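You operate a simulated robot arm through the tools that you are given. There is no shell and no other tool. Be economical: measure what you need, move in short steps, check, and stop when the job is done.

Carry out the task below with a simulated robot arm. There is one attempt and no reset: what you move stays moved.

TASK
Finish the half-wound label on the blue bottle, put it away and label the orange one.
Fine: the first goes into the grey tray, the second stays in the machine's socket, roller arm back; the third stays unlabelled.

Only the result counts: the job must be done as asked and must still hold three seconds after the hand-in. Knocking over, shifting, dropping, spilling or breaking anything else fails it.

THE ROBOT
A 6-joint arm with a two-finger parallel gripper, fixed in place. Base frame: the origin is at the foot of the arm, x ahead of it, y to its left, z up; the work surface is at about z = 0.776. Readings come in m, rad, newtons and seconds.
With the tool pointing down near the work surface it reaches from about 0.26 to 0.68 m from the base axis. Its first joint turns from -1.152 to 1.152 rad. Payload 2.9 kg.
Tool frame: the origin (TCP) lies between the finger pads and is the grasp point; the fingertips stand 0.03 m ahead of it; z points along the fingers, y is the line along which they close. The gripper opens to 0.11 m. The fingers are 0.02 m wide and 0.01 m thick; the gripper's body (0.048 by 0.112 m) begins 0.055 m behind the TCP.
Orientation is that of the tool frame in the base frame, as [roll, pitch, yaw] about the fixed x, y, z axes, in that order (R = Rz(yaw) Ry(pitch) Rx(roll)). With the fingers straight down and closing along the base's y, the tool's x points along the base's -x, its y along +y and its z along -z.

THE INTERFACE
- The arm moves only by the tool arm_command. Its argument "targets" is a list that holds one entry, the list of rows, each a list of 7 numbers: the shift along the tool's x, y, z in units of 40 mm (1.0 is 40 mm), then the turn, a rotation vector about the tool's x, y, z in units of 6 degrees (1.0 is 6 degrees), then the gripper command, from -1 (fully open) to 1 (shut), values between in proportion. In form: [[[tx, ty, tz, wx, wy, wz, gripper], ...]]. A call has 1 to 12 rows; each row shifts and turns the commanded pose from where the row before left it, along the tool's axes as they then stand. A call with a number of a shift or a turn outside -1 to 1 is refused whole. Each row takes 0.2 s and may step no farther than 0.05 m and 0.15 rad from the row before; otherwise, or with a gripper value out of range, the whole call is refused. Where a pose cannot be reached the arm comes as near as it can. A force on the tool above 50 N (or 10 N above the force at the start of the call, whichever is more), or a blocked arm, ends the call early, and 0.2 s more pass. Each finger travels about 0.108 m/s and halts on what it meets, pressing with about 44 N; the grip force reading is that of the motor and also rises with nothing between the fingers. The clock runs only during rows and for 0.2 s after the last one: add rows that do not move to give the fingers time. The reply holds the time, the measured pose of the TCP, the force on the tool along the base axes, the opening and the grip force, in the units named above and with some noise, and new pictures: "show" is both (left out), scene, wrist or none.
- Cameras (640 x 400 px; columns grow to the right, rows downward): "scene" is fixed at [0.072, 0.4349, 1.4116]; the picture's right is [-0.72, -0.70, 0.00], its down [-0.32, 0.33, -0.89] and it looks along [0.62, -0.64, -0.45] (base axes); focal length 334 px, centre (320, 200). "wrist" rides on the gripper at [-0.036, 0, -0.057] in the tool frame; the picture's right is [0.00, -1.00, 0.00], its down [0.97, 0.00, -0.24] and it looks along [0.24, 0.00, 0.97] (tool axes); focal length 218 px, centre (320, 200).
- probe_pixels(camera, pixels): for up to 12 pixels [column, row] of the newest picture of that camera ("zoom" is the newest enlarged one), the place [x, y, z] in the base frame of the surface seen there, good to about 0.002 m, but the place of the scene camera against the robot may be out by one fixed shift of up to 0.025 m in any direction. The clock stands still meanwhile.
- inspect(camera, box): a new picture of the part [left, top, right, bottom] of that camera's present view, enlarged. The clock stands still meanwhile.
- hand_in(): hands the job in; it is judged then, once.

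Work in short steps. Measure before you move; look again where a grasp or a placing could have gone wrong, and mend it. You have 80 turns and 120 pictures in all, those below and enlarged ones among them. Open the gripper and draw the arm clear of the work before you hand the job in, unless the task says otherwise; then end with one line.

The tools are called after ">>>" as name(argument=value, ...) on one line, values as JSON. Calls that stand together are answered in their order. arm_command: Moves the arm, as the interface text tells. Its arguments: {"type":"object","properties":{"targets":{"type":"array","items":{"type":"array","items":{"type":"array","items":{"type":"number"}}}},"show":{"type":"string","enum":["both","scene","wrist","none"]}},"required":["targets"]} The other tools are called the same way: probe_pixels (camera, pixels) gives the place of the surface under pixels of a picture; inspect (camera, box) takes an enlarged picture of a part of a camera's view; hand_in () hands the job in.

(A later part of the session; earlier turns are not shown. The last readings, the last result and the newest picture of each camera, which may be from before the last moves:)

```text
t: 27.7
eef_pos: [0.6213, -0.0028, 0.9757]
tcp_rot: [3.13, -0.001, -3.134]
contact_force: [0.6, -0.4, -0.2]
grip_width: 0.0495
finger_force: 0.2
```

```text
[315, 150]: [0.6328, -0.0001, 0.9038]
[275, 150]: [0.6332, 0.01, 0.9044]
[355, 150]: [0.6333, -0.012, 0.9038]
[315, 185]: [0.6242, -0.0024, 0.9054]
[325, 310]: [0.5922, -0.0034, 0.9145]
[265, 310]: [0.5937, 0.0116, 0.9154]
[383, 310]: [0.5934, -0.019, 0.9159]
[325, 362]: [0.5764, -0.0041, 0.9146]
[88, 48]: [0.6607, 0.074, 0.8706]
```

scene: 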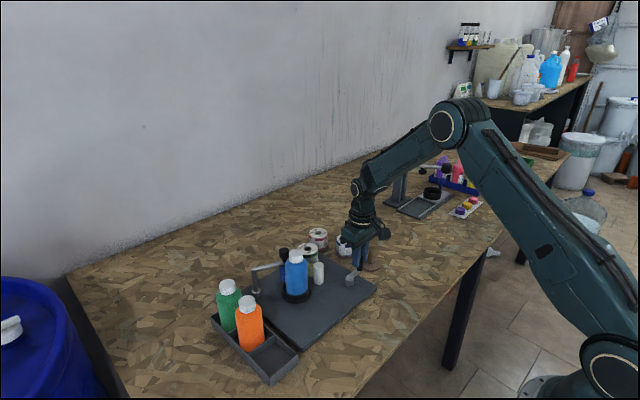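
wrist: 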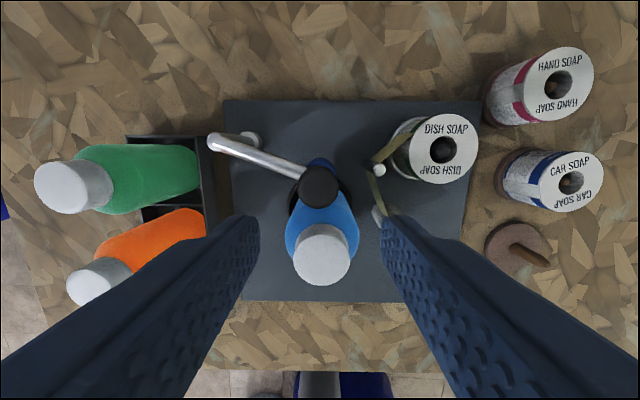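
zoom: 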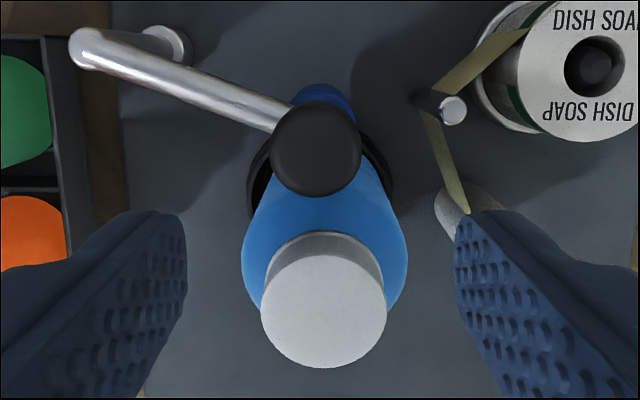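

Knob is at (0.634, −0.001). I descend, grip it, and swing the arm back to its rest angle in one call.

>>> arm_command(targets=[[[-0.31, 0.055, 0.5, 0, 0, 0, 0.1], [0, 0, 0.6, 0, 0, 0, 0.1], [0, 0, 0.45, 0, 0, 0, 0.1], [0, 0, 0, 0, 0, 0, 0.1], [0, 0, 0, 0, 0, 0, 1], [0, 0, 0, 0, 0, 0, 1], [-0.265, -0.078, 0, 0, 0, 0, 1], [-0.272, -0.038, 0, 0, 0, 0, 1], [-0.275, 0, 0, 0, 0, 0, 1], [-0.27, 0.038, 0, 0, 0, 0, 1], [0, 0, 0, 0, 0, 0, 1]]], show="wrist")

```text
t: 30.1
eef_pos: [0.6791, -0.0044, 0.9118]
tcp_rot: [3.128, -0.003, -3.141]
contact_force: [-0.1, -28.1, -5.6]
grip_width: 0.0251
finger_force: 45.2
```

wrist: 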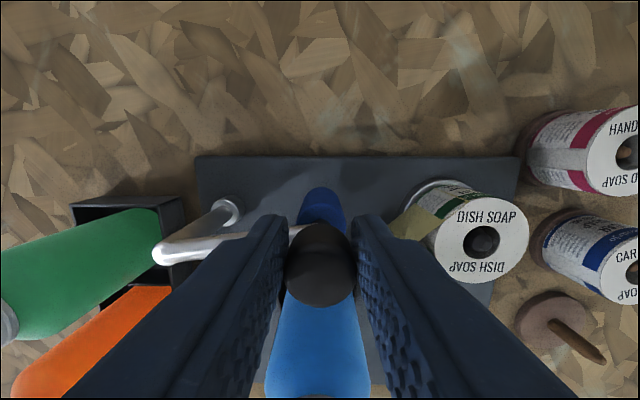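

Almost at the original rest position; nudge a few mm more, then release and rise.

>>> arm_command(targets=[[[-0.1, 0.0, 0, 0, 0, 0, 1], [0, 0, 0, 0, 0, 0, 1], [0, 0, 0, 0, 0, 0, 0.1], [0, 0, 0, 0, 0, 0, 0.1], [0, 0, -0.8, 0, 0, 0, 0.1], [0.5, 0, -0.8, 0, 0, 0, 0.1], [0.6, 0, -0.6, 0, 0, 0, 0], [0.6, 0, 0, 0, 0, 0, 0], [0, 0, 0, 0, 0, 0, 0]]])

>>> inspect(camera="scene", box=[200, 225, 360, 385])

```text
t: 32.1
eef_pos: [0.6108, -0.0073, 1.0035]
tcp_rot: [3.129, -0.006, -3.134]
contact_force: [0.2, -1.4, 0.2]
grip_width: 0.055
finger_force: 0.0
out of reach, approached as far as the arm can: row 1, 5, 8
```

scene: 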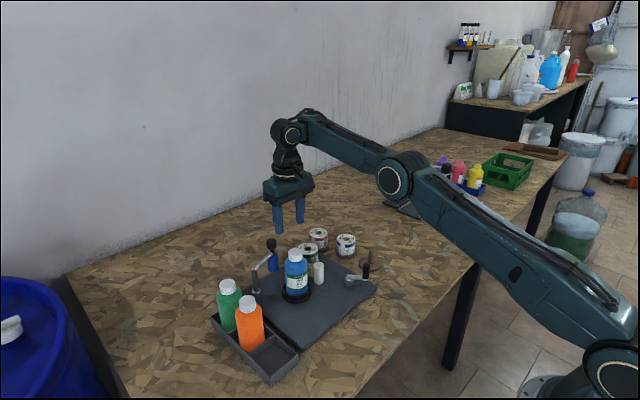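
wrist: 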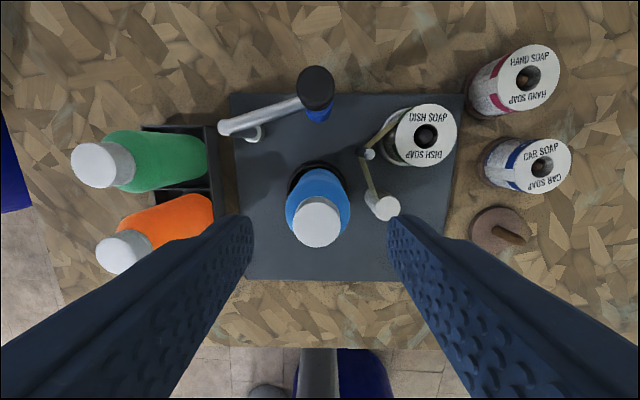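

```text
2.50 times, centred on (280, 305) of scene
```

zoom: 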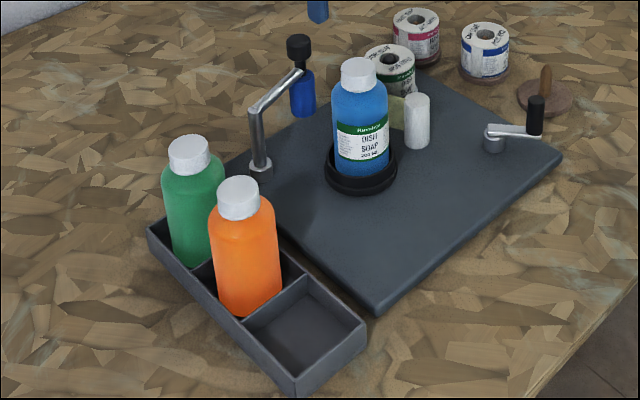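

The roller is back and the label looks complete. Now I'll measure the blue cap and the tray positions for the pick.

>>> probe_pixels(camera="wrist", pixels=[[318, 224], [294, 224], [341, 224], [318, 204], [318, 244], [117, 252], [95, 165], [98, 256], [136, 256], [317, 87]])

>>> probe_pixels(camera="scene", pixels=[[296, 253], [247, 299], [227, 282], [271, 352], [296, 265], [295, 290], [293, 344], [272, 381], [244, 356], [272, 335]])

```text
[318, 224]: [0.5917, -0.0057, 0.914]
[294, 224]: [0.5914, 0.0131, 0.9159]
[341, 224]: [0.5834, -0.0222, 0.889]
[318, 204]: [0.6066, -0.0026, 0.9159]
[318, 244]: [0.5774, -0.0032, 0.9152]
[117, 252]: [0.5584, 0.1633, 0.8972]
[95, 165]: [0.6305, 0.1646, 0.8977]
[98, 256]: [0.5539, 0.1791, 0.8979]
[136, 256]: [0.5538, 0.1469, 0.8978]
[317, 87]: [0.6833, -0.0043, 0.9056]
```

```text
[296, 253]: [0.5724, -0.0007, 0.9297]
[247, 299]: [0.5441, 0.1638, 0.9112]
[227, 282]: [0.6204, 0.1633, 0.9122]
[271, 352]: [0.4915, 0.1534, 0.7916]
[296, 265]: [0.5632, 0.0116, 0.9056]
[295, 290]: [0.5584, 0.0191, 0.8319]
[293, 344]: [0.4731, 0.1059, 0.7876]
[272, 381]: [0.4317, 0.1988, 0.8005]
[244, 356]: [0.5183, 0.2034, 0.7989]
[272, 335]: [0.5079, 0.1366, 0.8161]
```

Cap centre (0.592, −0.003), radius 0.016, top 0.914. I descend and grip the cap, straightening the small tilt.

>>> arm_command(targets=[[[0.47, 0.1, 0.5, -0.11, 0, 0, 0], [0, 0, 0.7, 0, 0, 0, 0], [0, 0, 0.8, 0, 0, 0, 0], [0, 0, 0, 0, 0, 0, 0]]], show="wrist")

```text
t: 33.1
eef_pos: [0.6273, -0.0013, 0.9306]
tcp_rot: [3.116, -0.003, -3.135]
contact_force: [0.4, -0.4, -0.8]
grip_width: 0.055
finger_force: 0.0
out of reach, approached as far as the arm can: row 1, 2, 3
```

wrist: 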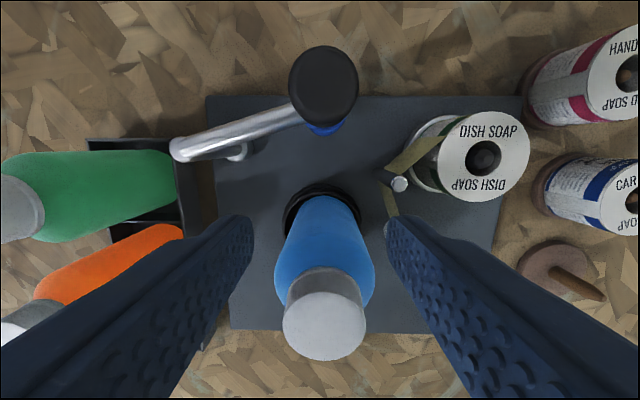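

The commanded pose had been left beyond reach, so x is off; also the tilt correction had the wrong sign. I'll rise and step back in x, then re-read.

>>> arm_command(targets=[[[0.4, 0, -0.5, 0.25, 0, 0, 0], [0.3, 0, 0, 0, 0, 0, 0], [0, 0, 0, 0, 0, 0, 0], [0, 0, 0, 0, 0, 0, 0]]], show="none")

```text
t: 34.1
eef_pos: [0.6236, -0.003, 0.9559]
tcp_rot: [-3.14, -0.004, -3.135]
contact_force: [0.7, 0.0, 0.5]
grip_width: 0.055
finger_force: 0.0
out of reach, approached as far as the arm can: row 1, 2
```

Still flagged out of reach at a place that was reachable before, so I'll rise and pull back further to let the arm recover.

>>> arm_command(targets=[[[0.5, 0, -0.6, 0, 0, 0, 0], [0.5, 0, -0.6, 0, 0, 0, 0], [0.5, 0, 0, 0, 0, 0, 0], [0, 0, 0, 0, 0, 0, 0], [0, 0, 0, 0, 0, 0, 0]]], show="none")

```text
t: 35.3
eef_pos: [0.6052, -0.0017, 1.0202]
tcp_rot: [-3.141, -0.003, -3.134]
contact_force: [0.1, 0.5, 0.0]
grip_width: 0.0549
finger_force: 0.2
out of reach, approached as far as the arm can: row 1, 2, 3
```

I'll retreat more to x≈0.5 to test whether tracking becomes normal.

>>> arm_command(targets=[[[0.8, 0, 0, 0, 0, 0, 0], [0.8, 0, 0, 0, 0, 0, 0], [0.8, 0, 0, 0, 0, 0, 0], [0, 0, 0, 0, 0, 0, 0], [0, 0, 0, 0, 0, 0, 0]]], show="scene")

```text
t: 36.5
eef_pos: [0.5924, -0.0017, 1.0477]
tcp_rot: [-3.139, -0.005, -3.134]
contact_force: [0.1, -0.4, 0.1]
grip_width: 0.0551
finger_force: 0.2
out of reach, approached as far as the arm can: row 1, 2, 3
```

scene: 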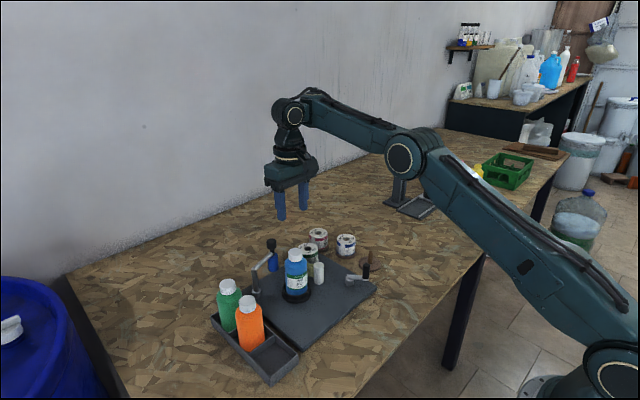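

The elbow appears to have passed through straight onto the wrong branch (upper arm and forearm are nearly collinear in the scene), so it's stuck at constant reach. I'll stretch outward past full reach at a safe height, then retract.

>>> arm_command(targets=[[[-0.8, 0, -0.6, 0, 0, 0, 0], [-0.8, 0, -0.6, 0, 0, 0, 0], [-0.8, 0, -0.6, 0, 0, 0, 0], [-0.9, 0, 0, 0, 0, 0, 0], [-0.9, 0, 0, 0, 0, 0, 0], [-0.9, 0, 0, 0, 0, 0, 0], [0, 0, 0, 0, 0, 0, 0]]], show="scene")

```text
t: 38.1
eef_pos: [0.6448, -0.0084, 1.0832]
tcp_rot: [-3.139, -0.001, -3.136]
contact_force: [0.5, -1.1, -1.0]
grip_width: 0.0548
finger_force: 0.1
out of reach, approached as far as the arm can: row 2, 3, 4, 5, 6
```

scene: 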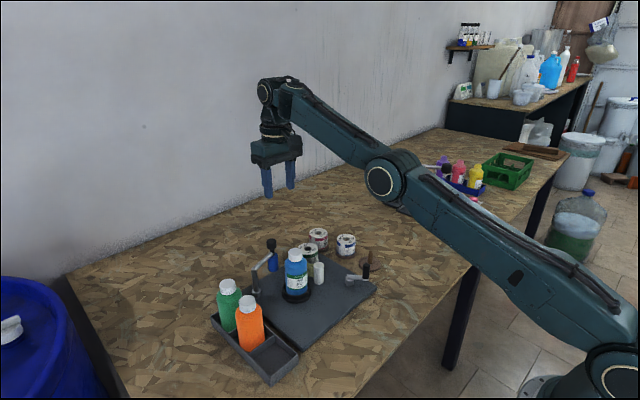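

The arm is now fully straight. I'll retract in one go and see which way the elbow bends.

>>> arm_command(targets=[[[1, 0, 0, 0, 0, 0, 0], [1, 0, 0, 0, 0, 0, 0], [1, 0, 0, 0, 0, 0, 0], [1, 0, 0, 0, 0, 0, 0], [1, 0, 0, 0, 0, 0, 0], [0, 0, 0, 0, 0, 0, 0]]], show="scene")

```text
t: 39.5
eef_pos: [0.4446, -0.0092, 1.0805]
tcp_rot: [3.141, -0.001, -3.135]
contact_force: [-0.4, 0.1, -0.6]
grip_width: 0.0554
finger_force: 0.1
```

scene: 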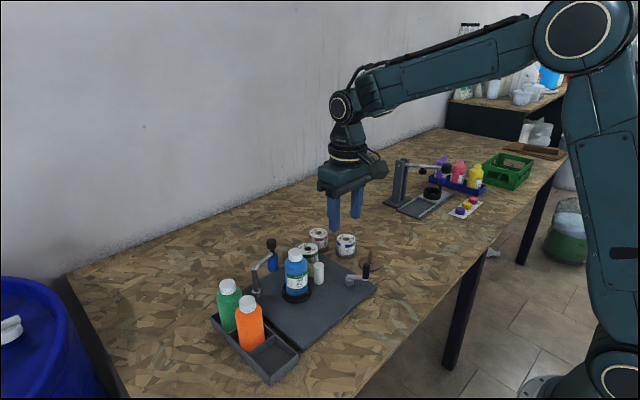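

Recovered. Now move above the blue cap at (0.592, −0.003).

>>> arm_command(targets=[[[-0.9, 0.03, 0.4, 0, 0, 0, 0], [-0.9, 0.03, 0.5, 0, 0, 0, 0], [-0.95, 0.04, 0.6, 0, 0, 0, 0], [-0.94, 0.03, 0.6, 0, 0, 0, 0], [0, 0, 0.5, 0, 0, 0, 0], [0, 0, 0, 0, 0, 0, 0]]], show="wrist")

```text
t: 40.9
eef_pos: [0.5921, -0.005, 0.9778]
tcp_rot: [-3.139, -0.002, -3.134]
contact_force: [0.5, 0.0, 0.0]
grip_width: 0.055
finger_force: 0.1
```

wrist: 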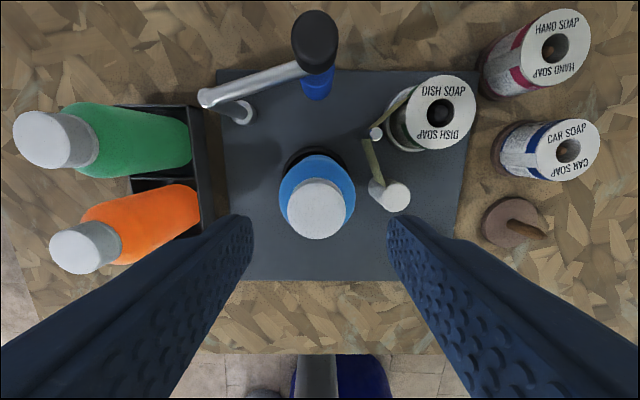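

Aligned over the cap. Descend to z≈0.922 and close on the cap.

>>> arm_command(targets=[[[0, 0.05, 0.7, 0, 0, 0, 0], [0, 0, 0.68, 0, 0, 0, 0], [0, 0, 0, 0, 0, 0, 0], [0, 0, 0, 0, 0, 0, 1], [0, 0, 0, 0, 0, 0, 1]]], show="wrist")

```text
t: 42.1
eef_pos: [0.5911, -0.0032, 0.9233]
tcp_rot: [-3.141, -0.003, -3.135]
contact_force: [1.1, 0.0, 0.5]
grip_width: 0.0347
finger_force: 44.6
```

wrist: 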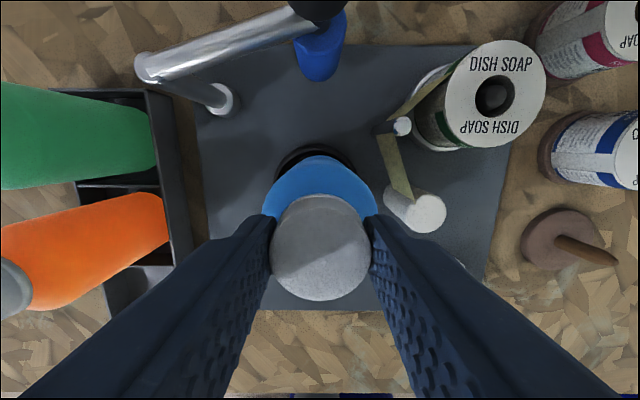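

Cap gripped (width 0.035). Lift straight up 0.12 m.

>>> arm_command(targets=[[[0, 0, -0.4, 0, 0, 0, 1], [0, 0, -0.6, 0, 0, 0, 1], [0, 0, -0.7, 0, 0, 0, 1], [0, 0, -0.7, 0, 0, 0, 1], [0, 0, -0.7, 0, 0, 0, 1], [0, 0, 0, 0, 0, 0, 1]]])

```text
t: 43.5
eef_pos: [0.5903, -0.0022, 1.047]
tcp_rot: [-3.141, -0.001, -3.134]
contact_force: [-0.2, -1.0, -1.9]
grip_width: 0.0346
finger_force: 43.9
```

scene: 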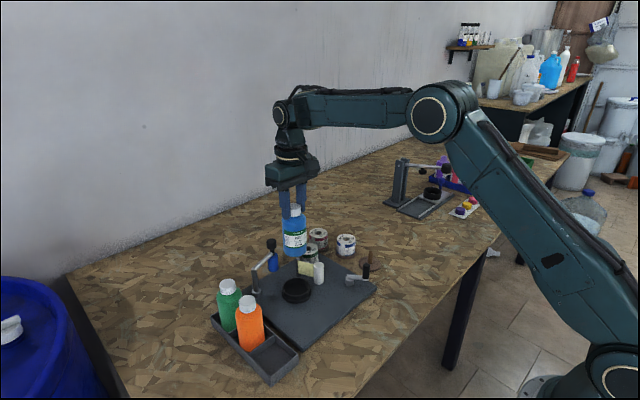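
wrist: 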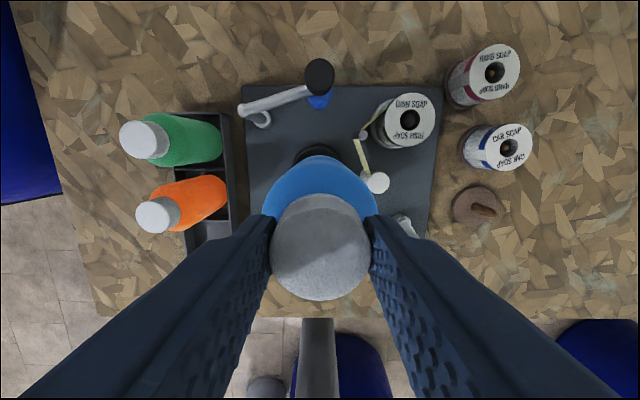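

The bottle is up cleanly. Move back in x to about 0.487, then look at the empty compartment from nearer.

>>> arm_command(targets=[[[0.7, 0, -0.2, 0, 0, 0, 1], [0.7, 0, -0.2, 0, 0, 0, 1], [0.7, 0, 0, 0, 0, 0, 1], [0.48, 0, 0, 0, 0, 0, 1], [0, 0.9, 0, 0, 0, 0, 1], [0, 0.9, 0, 0, 0, 0, 1], [0, 0, 0, 0, 0, 0, 1]]])

>>> inspect(camera="wrist", box=[100, 50, 320, 250])

```text
t: 45.1
eef_pos: [0.4885, 0.0674, 1.0615]
tcp_rot: [-3.14, -0.001, -3.135]
contact_force: [-0.2, -0.2, -0.9]
grip_width: 0.0344
finger_force: 43.9
```

scene: 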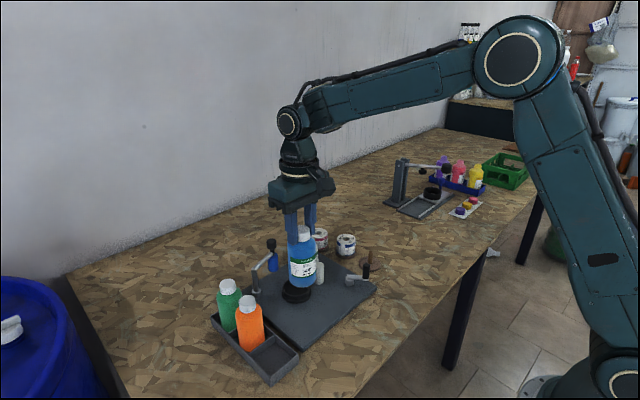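
wrist: 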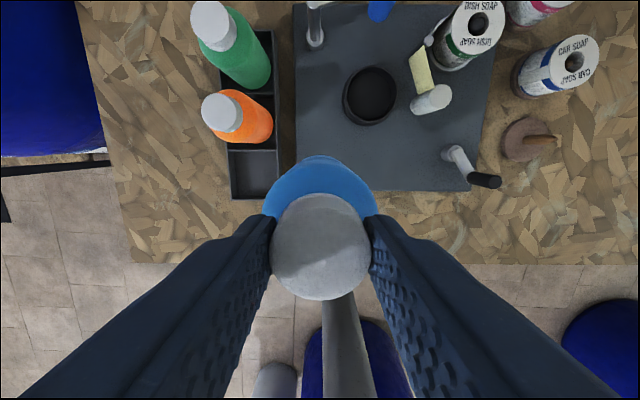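

```text
2.00 times, centred on (210, 150) of wrist
```

zoom: 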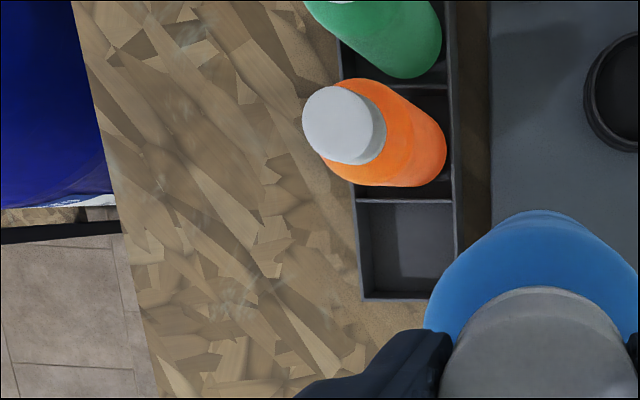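

I'll probe the compartment walls and floor, and also the empty socket's centre.

>>> probe_pixels(camera="zoom", pixels=[[359, 250], [457, 250], [405, 200], [405, 296], [405, 250], [372, 270], [452, 270], [405, 215], [335, 125]])

>>> probe_pixels(camera="wrist", pixels=[[370, 95], [345, 95], [396, 95], [370, 68], [370, 123], [222, 113]])

>>> inspect(camera="wrist", box=[330, 40, 470, 140])

```text
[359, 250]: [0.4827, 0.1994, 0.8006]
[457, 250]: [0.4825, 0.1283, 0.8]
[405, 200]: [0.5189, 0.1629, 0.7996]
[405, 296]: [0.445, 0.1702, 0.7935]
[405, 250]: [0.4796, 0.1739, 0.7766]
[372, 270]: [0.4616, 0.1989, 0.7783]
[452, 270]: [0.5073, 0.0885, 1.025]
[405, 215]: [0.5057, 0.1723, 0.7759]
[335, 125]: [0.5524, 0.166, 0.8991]
```

```text
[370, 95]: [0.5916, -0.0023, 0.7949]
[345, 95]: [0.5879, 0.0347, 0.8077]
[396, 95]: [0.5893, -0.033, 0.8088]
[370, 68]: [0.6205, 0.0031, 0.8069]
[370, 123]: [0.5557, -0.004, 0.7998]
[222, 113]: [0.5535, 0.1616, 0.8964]
```

```text
4.00 times, centred on (400, 90) of wrist
```

zoom: 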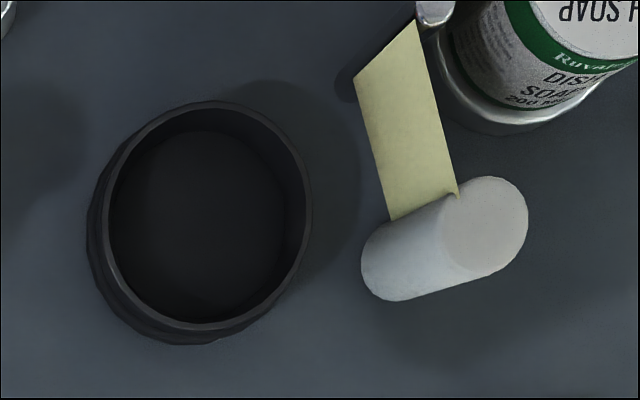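

Compartment centre is (0.482, 0.164), floor 0.776. Move over it, lower to just above the rim, then verify.

>>> arm_command(targets=[[[0.1, 0.8, 0, 0, 0, 0, 1], [0.05, 0.8, 0, 0, 0, 0, 1], [0, 0.81, 0, 0, 0, 0, 1], [0, 0, 0.6, 0, 0, 0, 1], [0, 0, 0.7, 0, 0, 0, 1], [0, 0, 0.7, 0, 0, 0, 1], [0, 0, 0.6, 0, 0, 0, 1], [0, 0, 0, 0, 0, 0, 1]]])

>>> inspect(camera="scene", box=[200, 250, 340, 390])

```text
t: 46.9
eef_pos: [0.4802, 0.1643, 0.9574]
tcp_rot: [-3.141, -0.001, -3.135]
contact_force: [0.3, -0.1, -2.3]
grip_width: 0.0343
finger_force: 43.6
```

scene: 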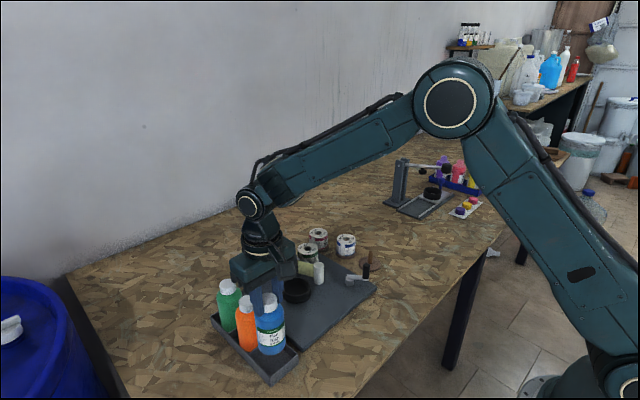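
wrist: 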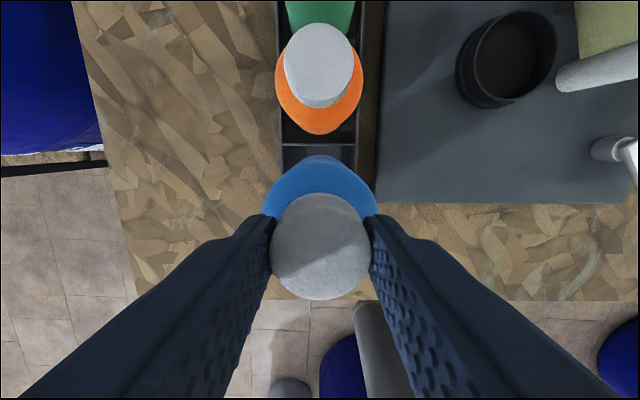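

```text
2.86 times, centred on (270, 320) of scene
```

zoom: 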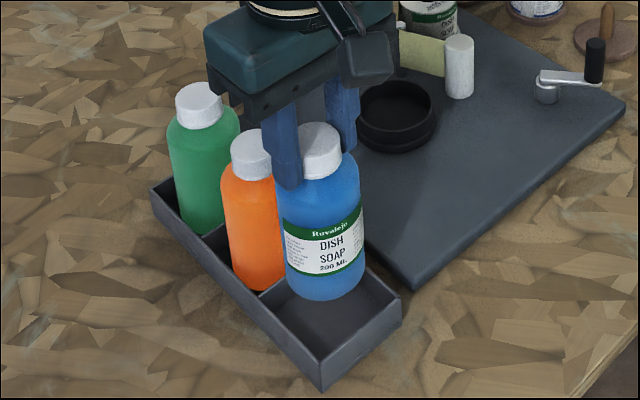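

Lined up over the compartment. Lower gently to the floor (TCP ≈0.905).

>>> arm_command(targets=[[[0, 0, 0.5, 0, 0, 0, 1], [0, 0, 0.4, 0, 0, 0, 1], [0, 0, 0.25, 0, 0, 0, 1], [0, 0, 0.12, 0, 0, 0, 1], [0, 0, 0, 0, 0, 0, 1]]], show="none")

>>> inspect(camera="scene", box=[200, 250, 340, 390])

```text
t: 48.1
eef_pos: [0.4816, 0.1635, 0.9074]
tcp_rot: [-3.14, -0.002, -3.134]
contact_force: [0.5, -0.5, -1.9]
grip_width: 0.0345
finger_force: 43.6
```

```text
2.86 times, centred on (270, 320) of scene
```

zoom: 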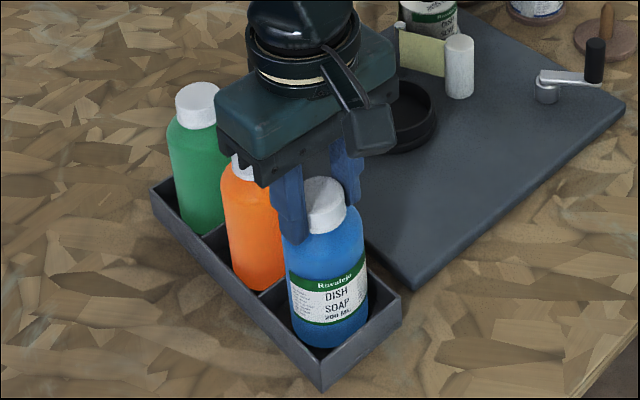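

Still hanging free by ~2–3 mm. Lower a bit until it rests, then release and rise.

>>> arm_command(targets=[[[0, 0, 0.06, 0, 0, 0, 1], [0, 0, 0.02, 0, 0, 0, 1], [0, 0, 0, 0, 0, 0, 1]]], show="none")

```text
t: 48.9
eef_pos: [0.4808, 0.1637, 0.9038]
tcp_rot: [-3.14, -0.001, -3.134]
contact_force: [0.0, -0.5, 0.9]
grip_width: 0.0344
finger_force: 43.8
```

Force changed sign: the bottle is resting. Release and rise.

>>> arm_command(targets=[[[0, 0, 0, 0, 0, 0, 0.2], [0, 0, 0, 0, 0, 0, 0], [0, 0, -0.6, 0, 0, 0, 0], [0, 0, -0.8, 0, 0, 0, 0], [-0.5, 0, -0.5, 0, 0, 0, 0], [-0.5, 0, 0, 0, 0, 0, 0], [0, 0, 0, 0, 0, 0, 0]]])

>>> inspect(camera="wrist", box=[220, 100, 420, 360])

```text
t: 50.5
eef_pos: [0.5205, 0.1655, 0.9802]
tcp_rot: [-3.14, -0.001, -3.136]
contact_force: [-0.7, -0.3, 0.2]
grip_width: 0.0548
finger_force: 0.2
```

scene: 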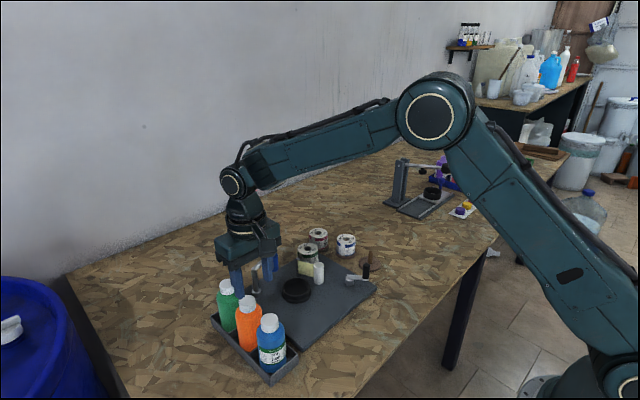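
wrist: 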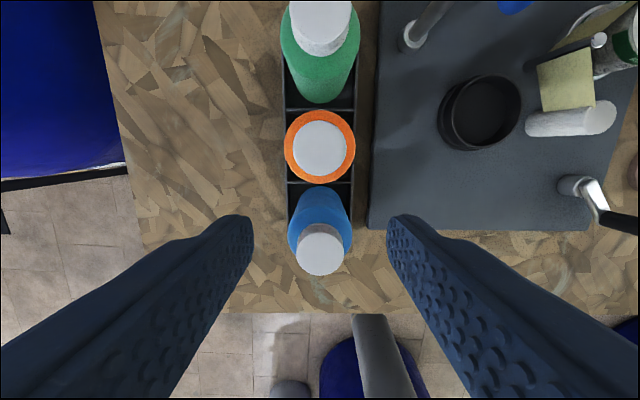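

```text
1.54 times, centred on (320, 230) of wrist
```

zoom: 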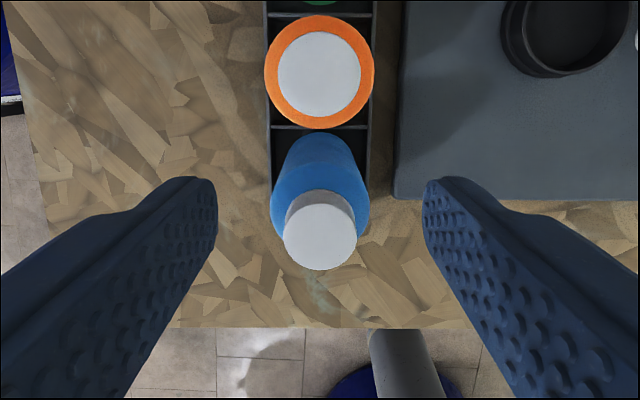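

Blue stands in the tray. The orange cap is seen right below at (320,149); I probe it.

>>> probe_pixels(camera="wrist", pixels=[[320, 149], [297, 149], [344, 149], [320, 125], [320, 173], [480, 115], [320, 250]])

```text
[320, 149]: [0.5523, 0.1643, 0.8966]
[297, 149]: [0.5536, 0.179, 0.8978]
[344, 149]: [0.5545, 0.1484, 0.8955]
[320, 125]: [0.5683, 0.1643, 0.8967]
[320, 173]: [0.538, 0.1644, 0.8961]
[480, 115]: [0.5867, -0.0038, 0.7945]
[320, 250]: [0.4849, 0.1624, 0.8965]
```

Orange cap centre (0.553, 0.164), top 0.8965. Descend, grip and lift.

>>> arm_command(targets=[[[-0.81, -0.03, 0, 0, 0, 0, 0], [0, 0, 0.7, 0, 0, 0, 0], [0, 0, 0.7, 0, 0, 0, 0], [0, 0, 0.46, 0, 0, 0, 0], [0, 0, 0, 0, 0, 0, 0], [0, 0, 0, 0, 0, 0, 1], [0, 0, 0, 0, 0, 0, 1], [0, 0, 0, 0, 0, 0, 1]]], show="wrist")

```text
t: 52.3
eef_pos: [0.554, 0.1633, 0.9066]
tcp_rot: [-3.141, -0.002, -3.135]
contact_force: [-0.1, 0.4, 0.4]
grip_width: 0.034
finger_force: 44.0
```

wrist: 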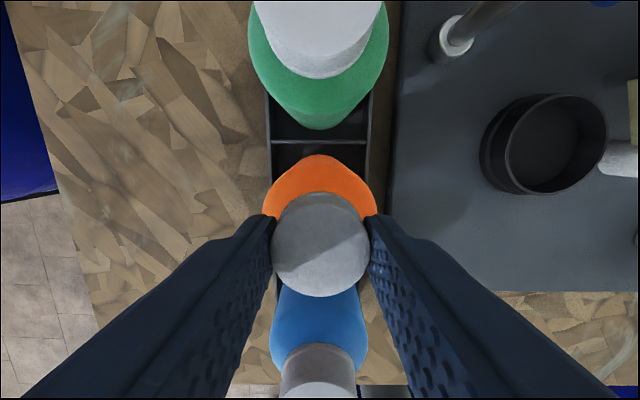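

Gripped. Lift 0.13 m, then carry over towards the socket.

>>> arm_command(targets=[[[0, 0, -0.4, 0, 0, 0, 1], [0, 0, -0.7, 0, 0, 0, 1], [0, 0, -0.7, 0, 0, 0, 1], [0, 0, -0.7, 0, 0, 0, 1], [0, 0, -0.75, 0, 0, 0, 1], [0, -0.6, 0, 0, 0, 0, 1], [-0.2, -0.9, 0, 0, 0, 0, 1], [-0.2, -0.9, 0, 0, 0, 0, 1], [-0.25, -0.9, 0, 0, 0, 0, 1], [-0.27, -0.87, 0, 0, 0, 0, 1], [0, 0, 0, 0, 0, 0, 1]]])

```text
t: 54.7
eef_pos: [0.589, -0.004, 1.0361]
tcp_rot: [-3.141, -0.003, -3.134]
contact_force: [0.6, -0.6, -2.3]
grip_width: 0.034
finger_force: 44.1
```

scene: 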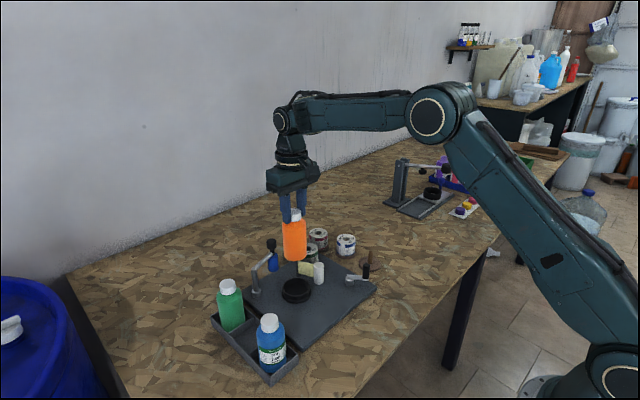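
wrist: 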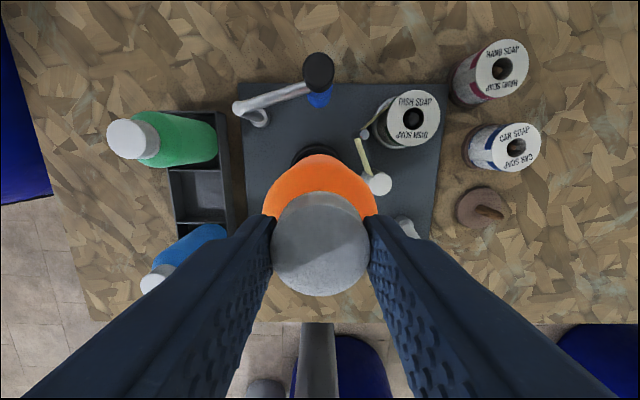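

Over the socket: nudge +2 mm x, +1 mm y, and lower until just inside the socket ring, then check.

>>> arm_command(targets=[[[-0.05, 0.02, 0.6, 0, 0, 0, 1], [0, 0, 0.7, 0, 0, 0, 1], [0, 0, 0.6, 0, 0, 0, 1], [0, 0, 0.4, 0, 0, 0, 1], [0, 0, 0.2, 0, 0, 0, 1], [0, 0, 0, 0, 0, 0, 1]]], show="none")

>>> inspect(camera="scene", box=[250, 220, 350, 320])

```text
t: 56.1
eef_pos: [0.5931, -0.0022, 0.9376]
tcp_rot: [-3.14, -0.001, -3.134]
contact_force: [0.0, -0.1, -2.6]
grip_width: 0.0339
finger_force: 44.2
```

```text
4.00 times, centred on (300, 270) of scene
```

zoom: 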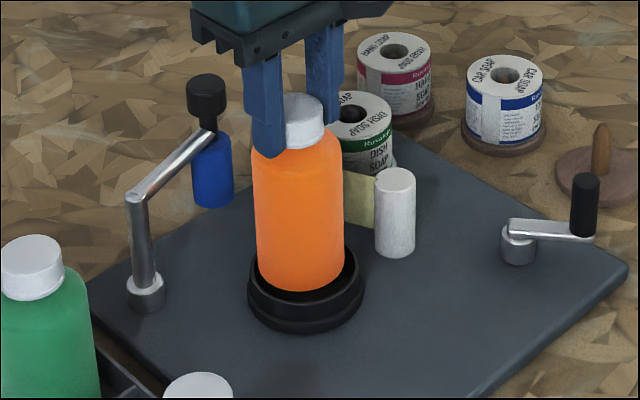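

Centred in the ring. Lower the last 13 mm in small steps.

>>> arm_command(targets=[[[0, 0, 0.15, 0, 0, 0, 1], [0, 0, 0.12, 0, 0, 0, 1], [0, 0, 0.06, 0, 0, 0, 1], [0, 0, 0.02, 0, 0, 0, 1], [0, 0, 0, 0, 0, 0, 1]]], show="none")

```text
t: 57.3
eef_pos: [0.5927, -0.0019, 0.9229]
tcp_rot: [-3.139, -0.001, -3.135]
contact_force: [-2.6, -0.7, 6.1]
grip_width: 0.0338
finger_force: 44.0
```

Resting on the socket floor (6 N up). Release, rise and move above the roller knob without overreaching.

>>> arm_command(targets=[[[0, 0, -0.03, 0, 0, 0, 0.2], [0, 0, 0, 0, 0, 0, 0], [0, 0, -0.6, 0, 0, 0, 0], [0, 0, -0.6, 0, 0, 0, 0], [-0.8, -0.02, 0, 0, 0, 0, 0], [-0.8, -0.02, 0.2, 0, 0, 0, 0], [-0.2, 0, 0.3, 0, 0, 0, 0], [0, 0, 0, 0, 0, 0, 0]]])

```text
t: 59.1
eef_pos: [0.6642, -0.0008, 0.9518]
tcp_rot: [-3.14, -0.001, -3.136]
contact_force: [0.2, -0.4, -0.3]
grip_width: 0.055
finger_force: 0.0
```

scene: 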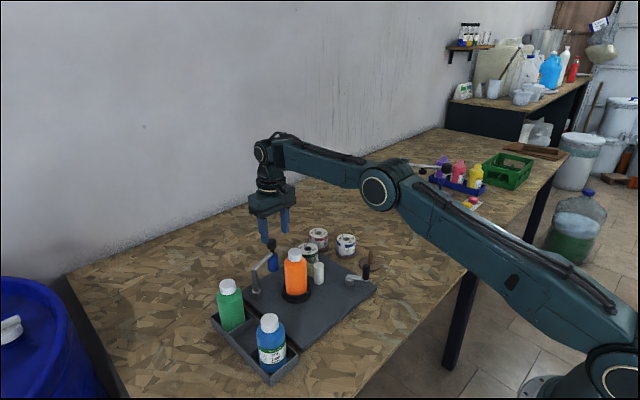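
wrist: 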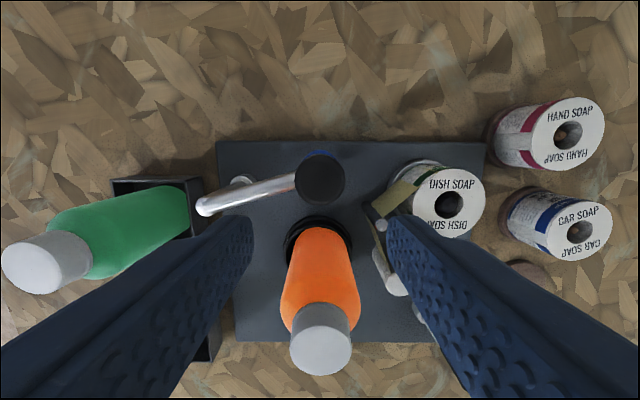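

Lower to z≈0.913 and ease to x≈0.675, then grip the knob.

>>> arm_command(targets=[[[0, -0.03, 0.5, 0, 0, 0, 0], [-0.15, 0, 0.46, 0, 0, 0, 0], [-0.12, 0, 0, 0, 0, 0, 0], [0, 0, 0, 0, 0, 0, 0], [0, 0, 0, 0, 0, 0, 1], [0, 0, 0, 0, 0, 0, 1], [0, 0, 0, 0, 0, 0, 1]]], show="wrist")

```text
t: 60.7
eef_pos: [0.6754, -0.0011, 0.9143]
tcp_rot: [-3.138, -0.002, -3.131]
contact_force: [-1.1, 13.6, -1.4]
grip_width: 0.0255
finger_force: 44.7
```

wrist: 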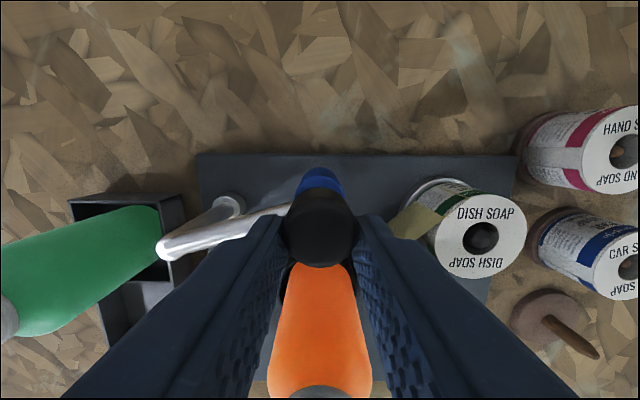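

Gripped ~7 mm off-centre. Swing the arm partway, then open, re-centre (+7 mm in x) and regrip.

>>> arm_command(targets=[[[0.245, -0.05, 0, 0, 0, 0, 1], [0.275, -0.02, 0, 0, 0, 0, 1], [0.275, 0.02, 0, 0, 0, 0, 1], [0, 0, 0, 0, 0, 0, 1], [0, 0, 0, 0, 0, 0, 0.3], [-0.16, -0.02, 0, 0, 0, 0, 0.3], [0, 0, 0, 0, 0, 0, 0.3], [0, 0, 0, 0, 0, 0, 1], [0, 0, 0, 0, 0, 0, 1]]], show="wrist")

```text
t: 62.7
eef_pos: [0.65, -0.0079, 0.9134]
tcp_rot: [-3.139, 0.0, -3.136]
contact_force: [0.8, -0.2, -0.1]
grip_width: 0.0001
finger_force: 37.9
```

wrist: 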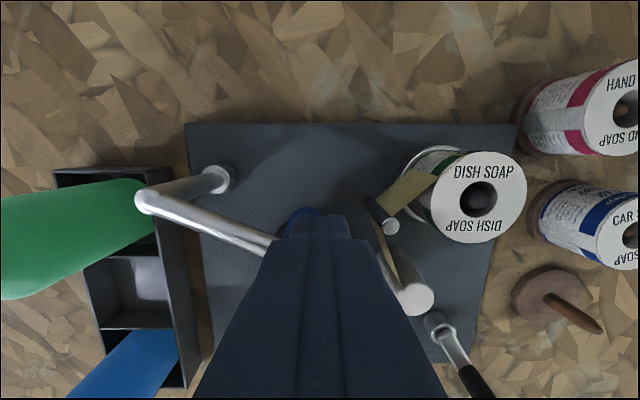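

When released, the arm sprang on towards the bottle by itself and the fingers closed on nothing. Rise and check.

>>> arm_command(targets=[[[0, 0, -0.6, 0, 0, 0, 1], [0, 0, -0.8, 0, 0, 0, 0.5], [0.6, 0, -0.3, 0, 0, 0, 0.2], [0.6, 0, 0, 0, 0, 0, 0.1], [0, 0, 0, 0, 0, 0, 0.1]]], show="wrist")

>>> inspect(camera="scene", box=[250, 220, 350, 320])

```text
t: 63.9
eef_pos: [0.6015, -0.0073, 0.9826]
tcp_rot: [-3.139, -0.002, -3.135]
contact_force: [1.2, 0.1, -0.2]
grip_width: 0.0496
finger_force: 0.1
```

wrist: 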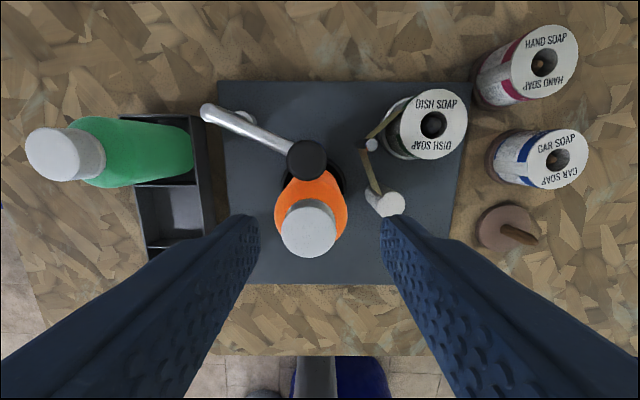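

```text
4.00 times, centred on (300, 270) of scene
```

zoom: 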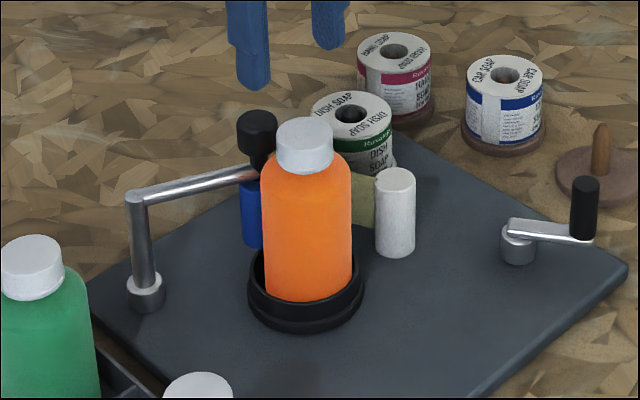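

The roller rests against the orange bottle. Go to the crank.

>>> arm_command(targets=[[[0.7, -0.5, -0.3, 0, 0, 0, 0.1], [0.7, -0.7, 0, 0, 0, 0, 0.1], [0.7, -0.7, 0, 0, 0, 0, 0.1], [0.7, -0.7, 0, 0, 0, 0, 0.1], [0.6, -0.5, 0, 0, 0, 0, 0.1], [0, 0, 0, 0, 0, 0, 0.1]]], show="wrist")

>>> inspect(camera="wrist", box=[240, 80, 400, 240])

```text
t: 65.3
eef_pos: [0.4667, -0.1319, 0.9953]
tcp_rot: [-3.141, -0.003, -3.136]
contact_force: [0.0, 1.2, 0.8]
grip_width: 0.0495
finger_force: 0.1
```

wrist: 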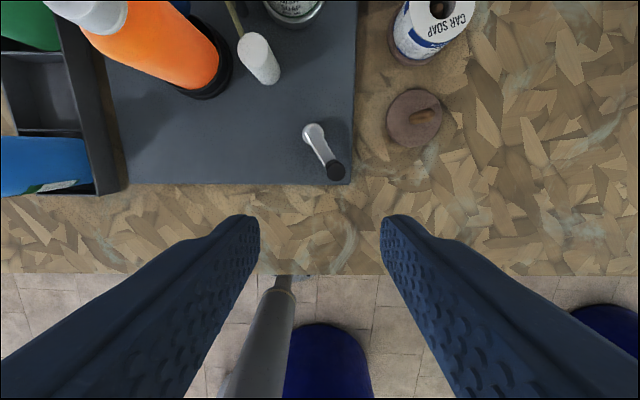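

```text
2.50 times, centred on (320, 160) of wrist
```

zoom: 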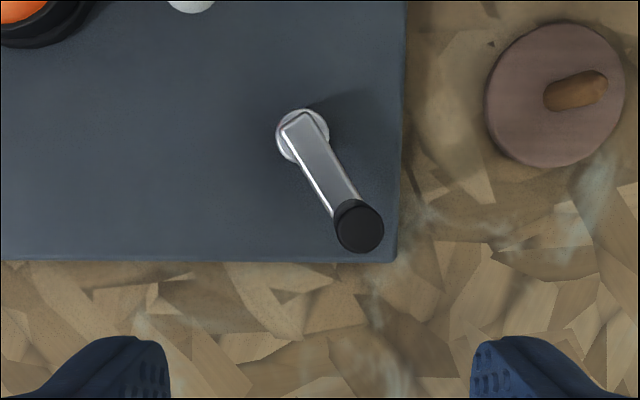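

>>> probe_pixels(camera="zoom", pixels=[[359, 226], [338, 226], [380, 226], [359, 205], [359, 246], [302, 134]])

```text
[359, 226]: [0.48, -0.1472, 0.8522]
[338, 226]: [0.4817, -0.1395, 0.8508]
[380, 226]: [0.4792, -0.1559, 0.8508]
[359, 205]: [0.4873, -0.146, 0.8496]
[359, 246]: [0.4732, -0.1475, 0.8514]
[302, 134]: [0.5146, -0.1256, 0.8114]
```

Handle at (0.480, −0.1475), crank angle ≈211°. Descend and grip it.

>>> arm_command(targets=[[[-0.33, -0.39, 0.5, 0, 0, 0, 0.1], [0, 0, 0.9, 0, 0, 0, 0.1], [0, 0, 0.9, 0, 0, 0, 0.1], [0, 0, 0.8, 0, 0, 0, 0.1], [0, 0, 0.42, 0, 0, 0, 0.1], [0, 0, 0, 0, 0, 0, 0.1], [0, 0, 0, 0, 0, 0, 1], [0, 0, 0, 0, 0, 0, 1], [0, 0, 0, 0, 0, 0, 1]]], show="wrist")

```text
t: 67.3
eef_pos: [0.4803, -0.148, 0.8523]
tcp_rot: [-3.14, -0.002, -3.133]
contact_force: [0.7, -0.7, -3.1]
grip_width: 0.0171
finger_force: 45.1
```

wrist: 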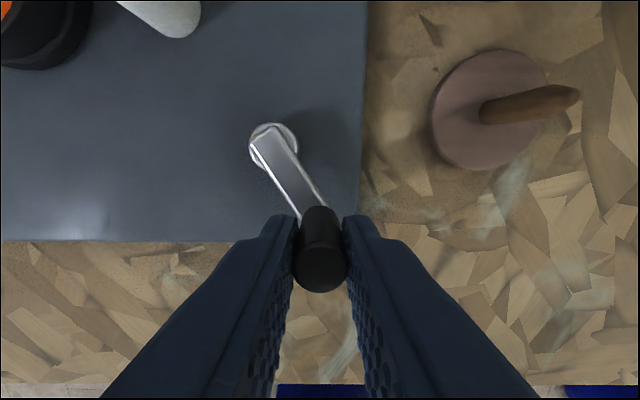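

Perfectly centred. Crank counter-clockwise 96° and look.

>>> arm_command(targets=[[[-0.133, -0.177, 0, 0, 0, 0, 1], [-0.167, -0.145, 0, 0, 0, 0, 1], [-0.193, -0.107, 0, 0, 0, 0, 1], [-0.211, -0.065, 0, 0, 0, 0, 1], [-0.22, -0.019, 0, 0, 0, 0, 1], [-0.219, 0.027, 0, 0, 0, 0, 1], [-0.209, 0.072, 0, 0, 0, 0, 1], [-0.189, 0.114, 0, 0, 0, 0, 1], [0, 0, 0, 0, 0, 0, 1]]], show="wrist")

>>> inspect(camera="scene", box=[260, 230, 330, 310])

```text
t: 69.3
eef_pos: [0.5424, -0.1608, 0.8533]
tcp_rot: [-3.138, -0.001, -3.136]
contact_force: [-3.6, -7.4, -0.9]
grip_width: 0.0177
finger_force: 45.1
```

wrist: 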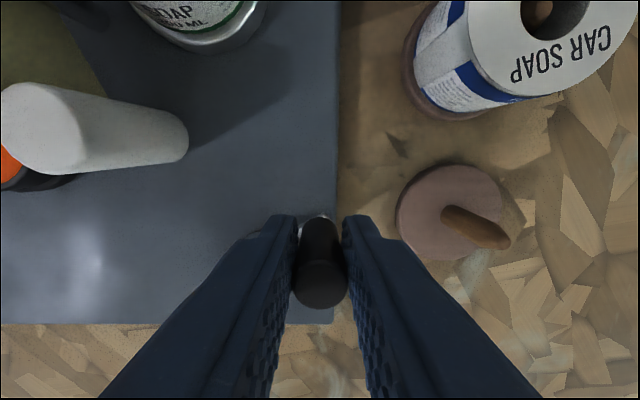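

```text
5.00 times, centred on (295, 270) of scene
```

zoom: 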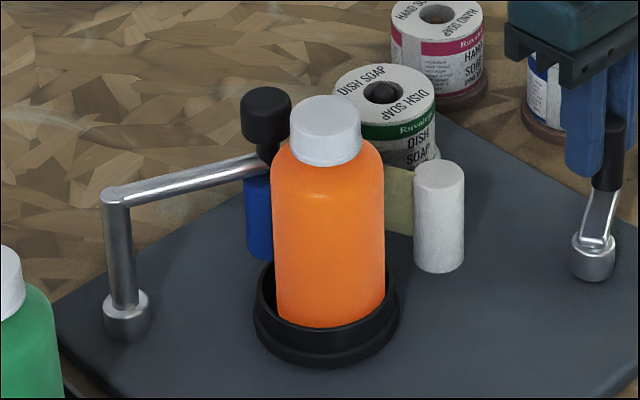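

No visible label yet (it begins on the hidden side). Continue 84°.

>>> arm_command(targets=[[[-0.162, 0.151, 0, 0, 0, 0, 1], [-0.127, 0.181, 0, 0, 0, 0, 1], [-0.086, 0.204, 0, 0, 0, 0, 1], [-0.042, 0.217, 0, 0, 0, 0, 1], [0.004, 0.221, 0, 0, 0, 0, 1], [0.05, 0.215, 0, 0, 0, 0, 1], [0.093, 0.2, 0, 0, 0, 0, 1], [0, 0, 0, 0, 0, 0, 1]]], show="wrist")

>>> inspect(camera="scene", box=[260, 230, 330, 310])

```text
t: 71.1
eef_pos: [0.5514, -0.1038, 0.8529]
tcp_rot: [-3.139, -0.003, -3.133]
contact_force: [-3.9, 3.4, 2.4]
grip_width: 0.0173
finger_force: 45.3
```

wrist: 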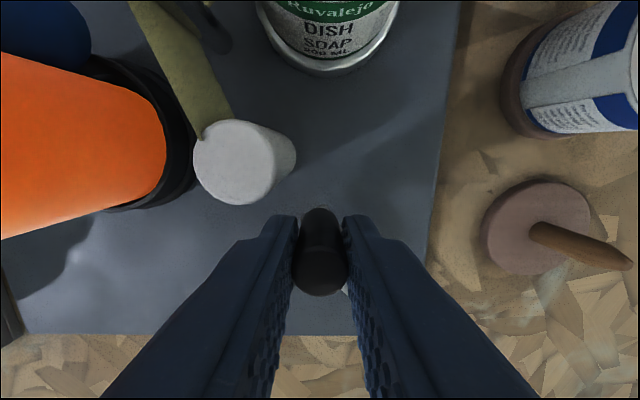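

```text
5.00 times, centred on (295, 270) of scene
```

zoom: 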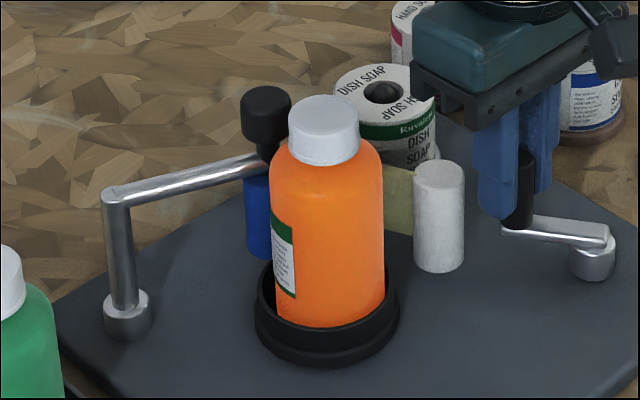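

The label has appeared at the left. Forces are low; continue 72°.

>>> arm_command(targets=[[[0.133, 0.177, 0, 0, 0, 0, 1], [0.167, 0.145, 0, 0, 0, 0, 1], [0.193, 0.107, 0, 0, 0, 0, 1], [0.211, 0.065, 0, 0, 0, 0, 1], [0.22, 0.019, 0, 0, 0, 0, 1], [0.219, -0.027, 0, 0, 0, 0, 1], [0, 0, 0, 0, 0, 0, 1]]], show="wrist")

>>> inspect(camera="scene", box=[260, 230, 330, 310])

```text
t: 72.7
eef_pos: [0.5072, -0.0824, 0.853]
tcp_rot: [3.14, -0.002, -3.132]
contact_force: [3.1, 6.3, 4.5]
grip_width: 0.0176
finger_force: 44.8
```

wrist: 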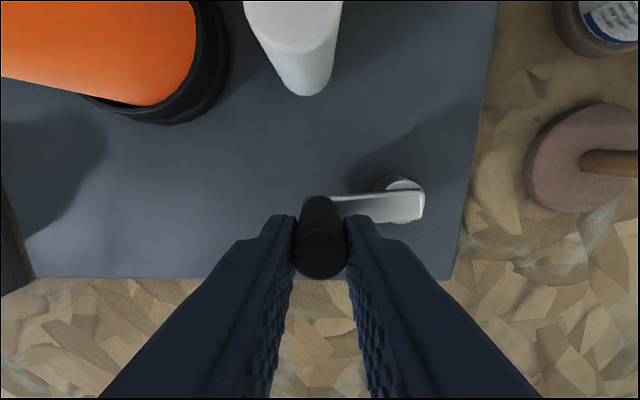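

```text
5.00 times, centred on (295, 270) of scene
```

zoom: 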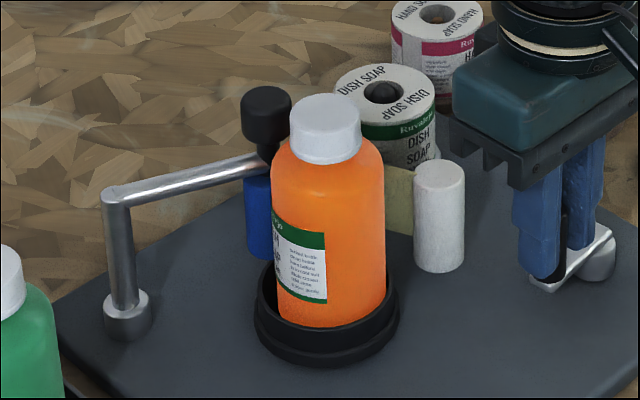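

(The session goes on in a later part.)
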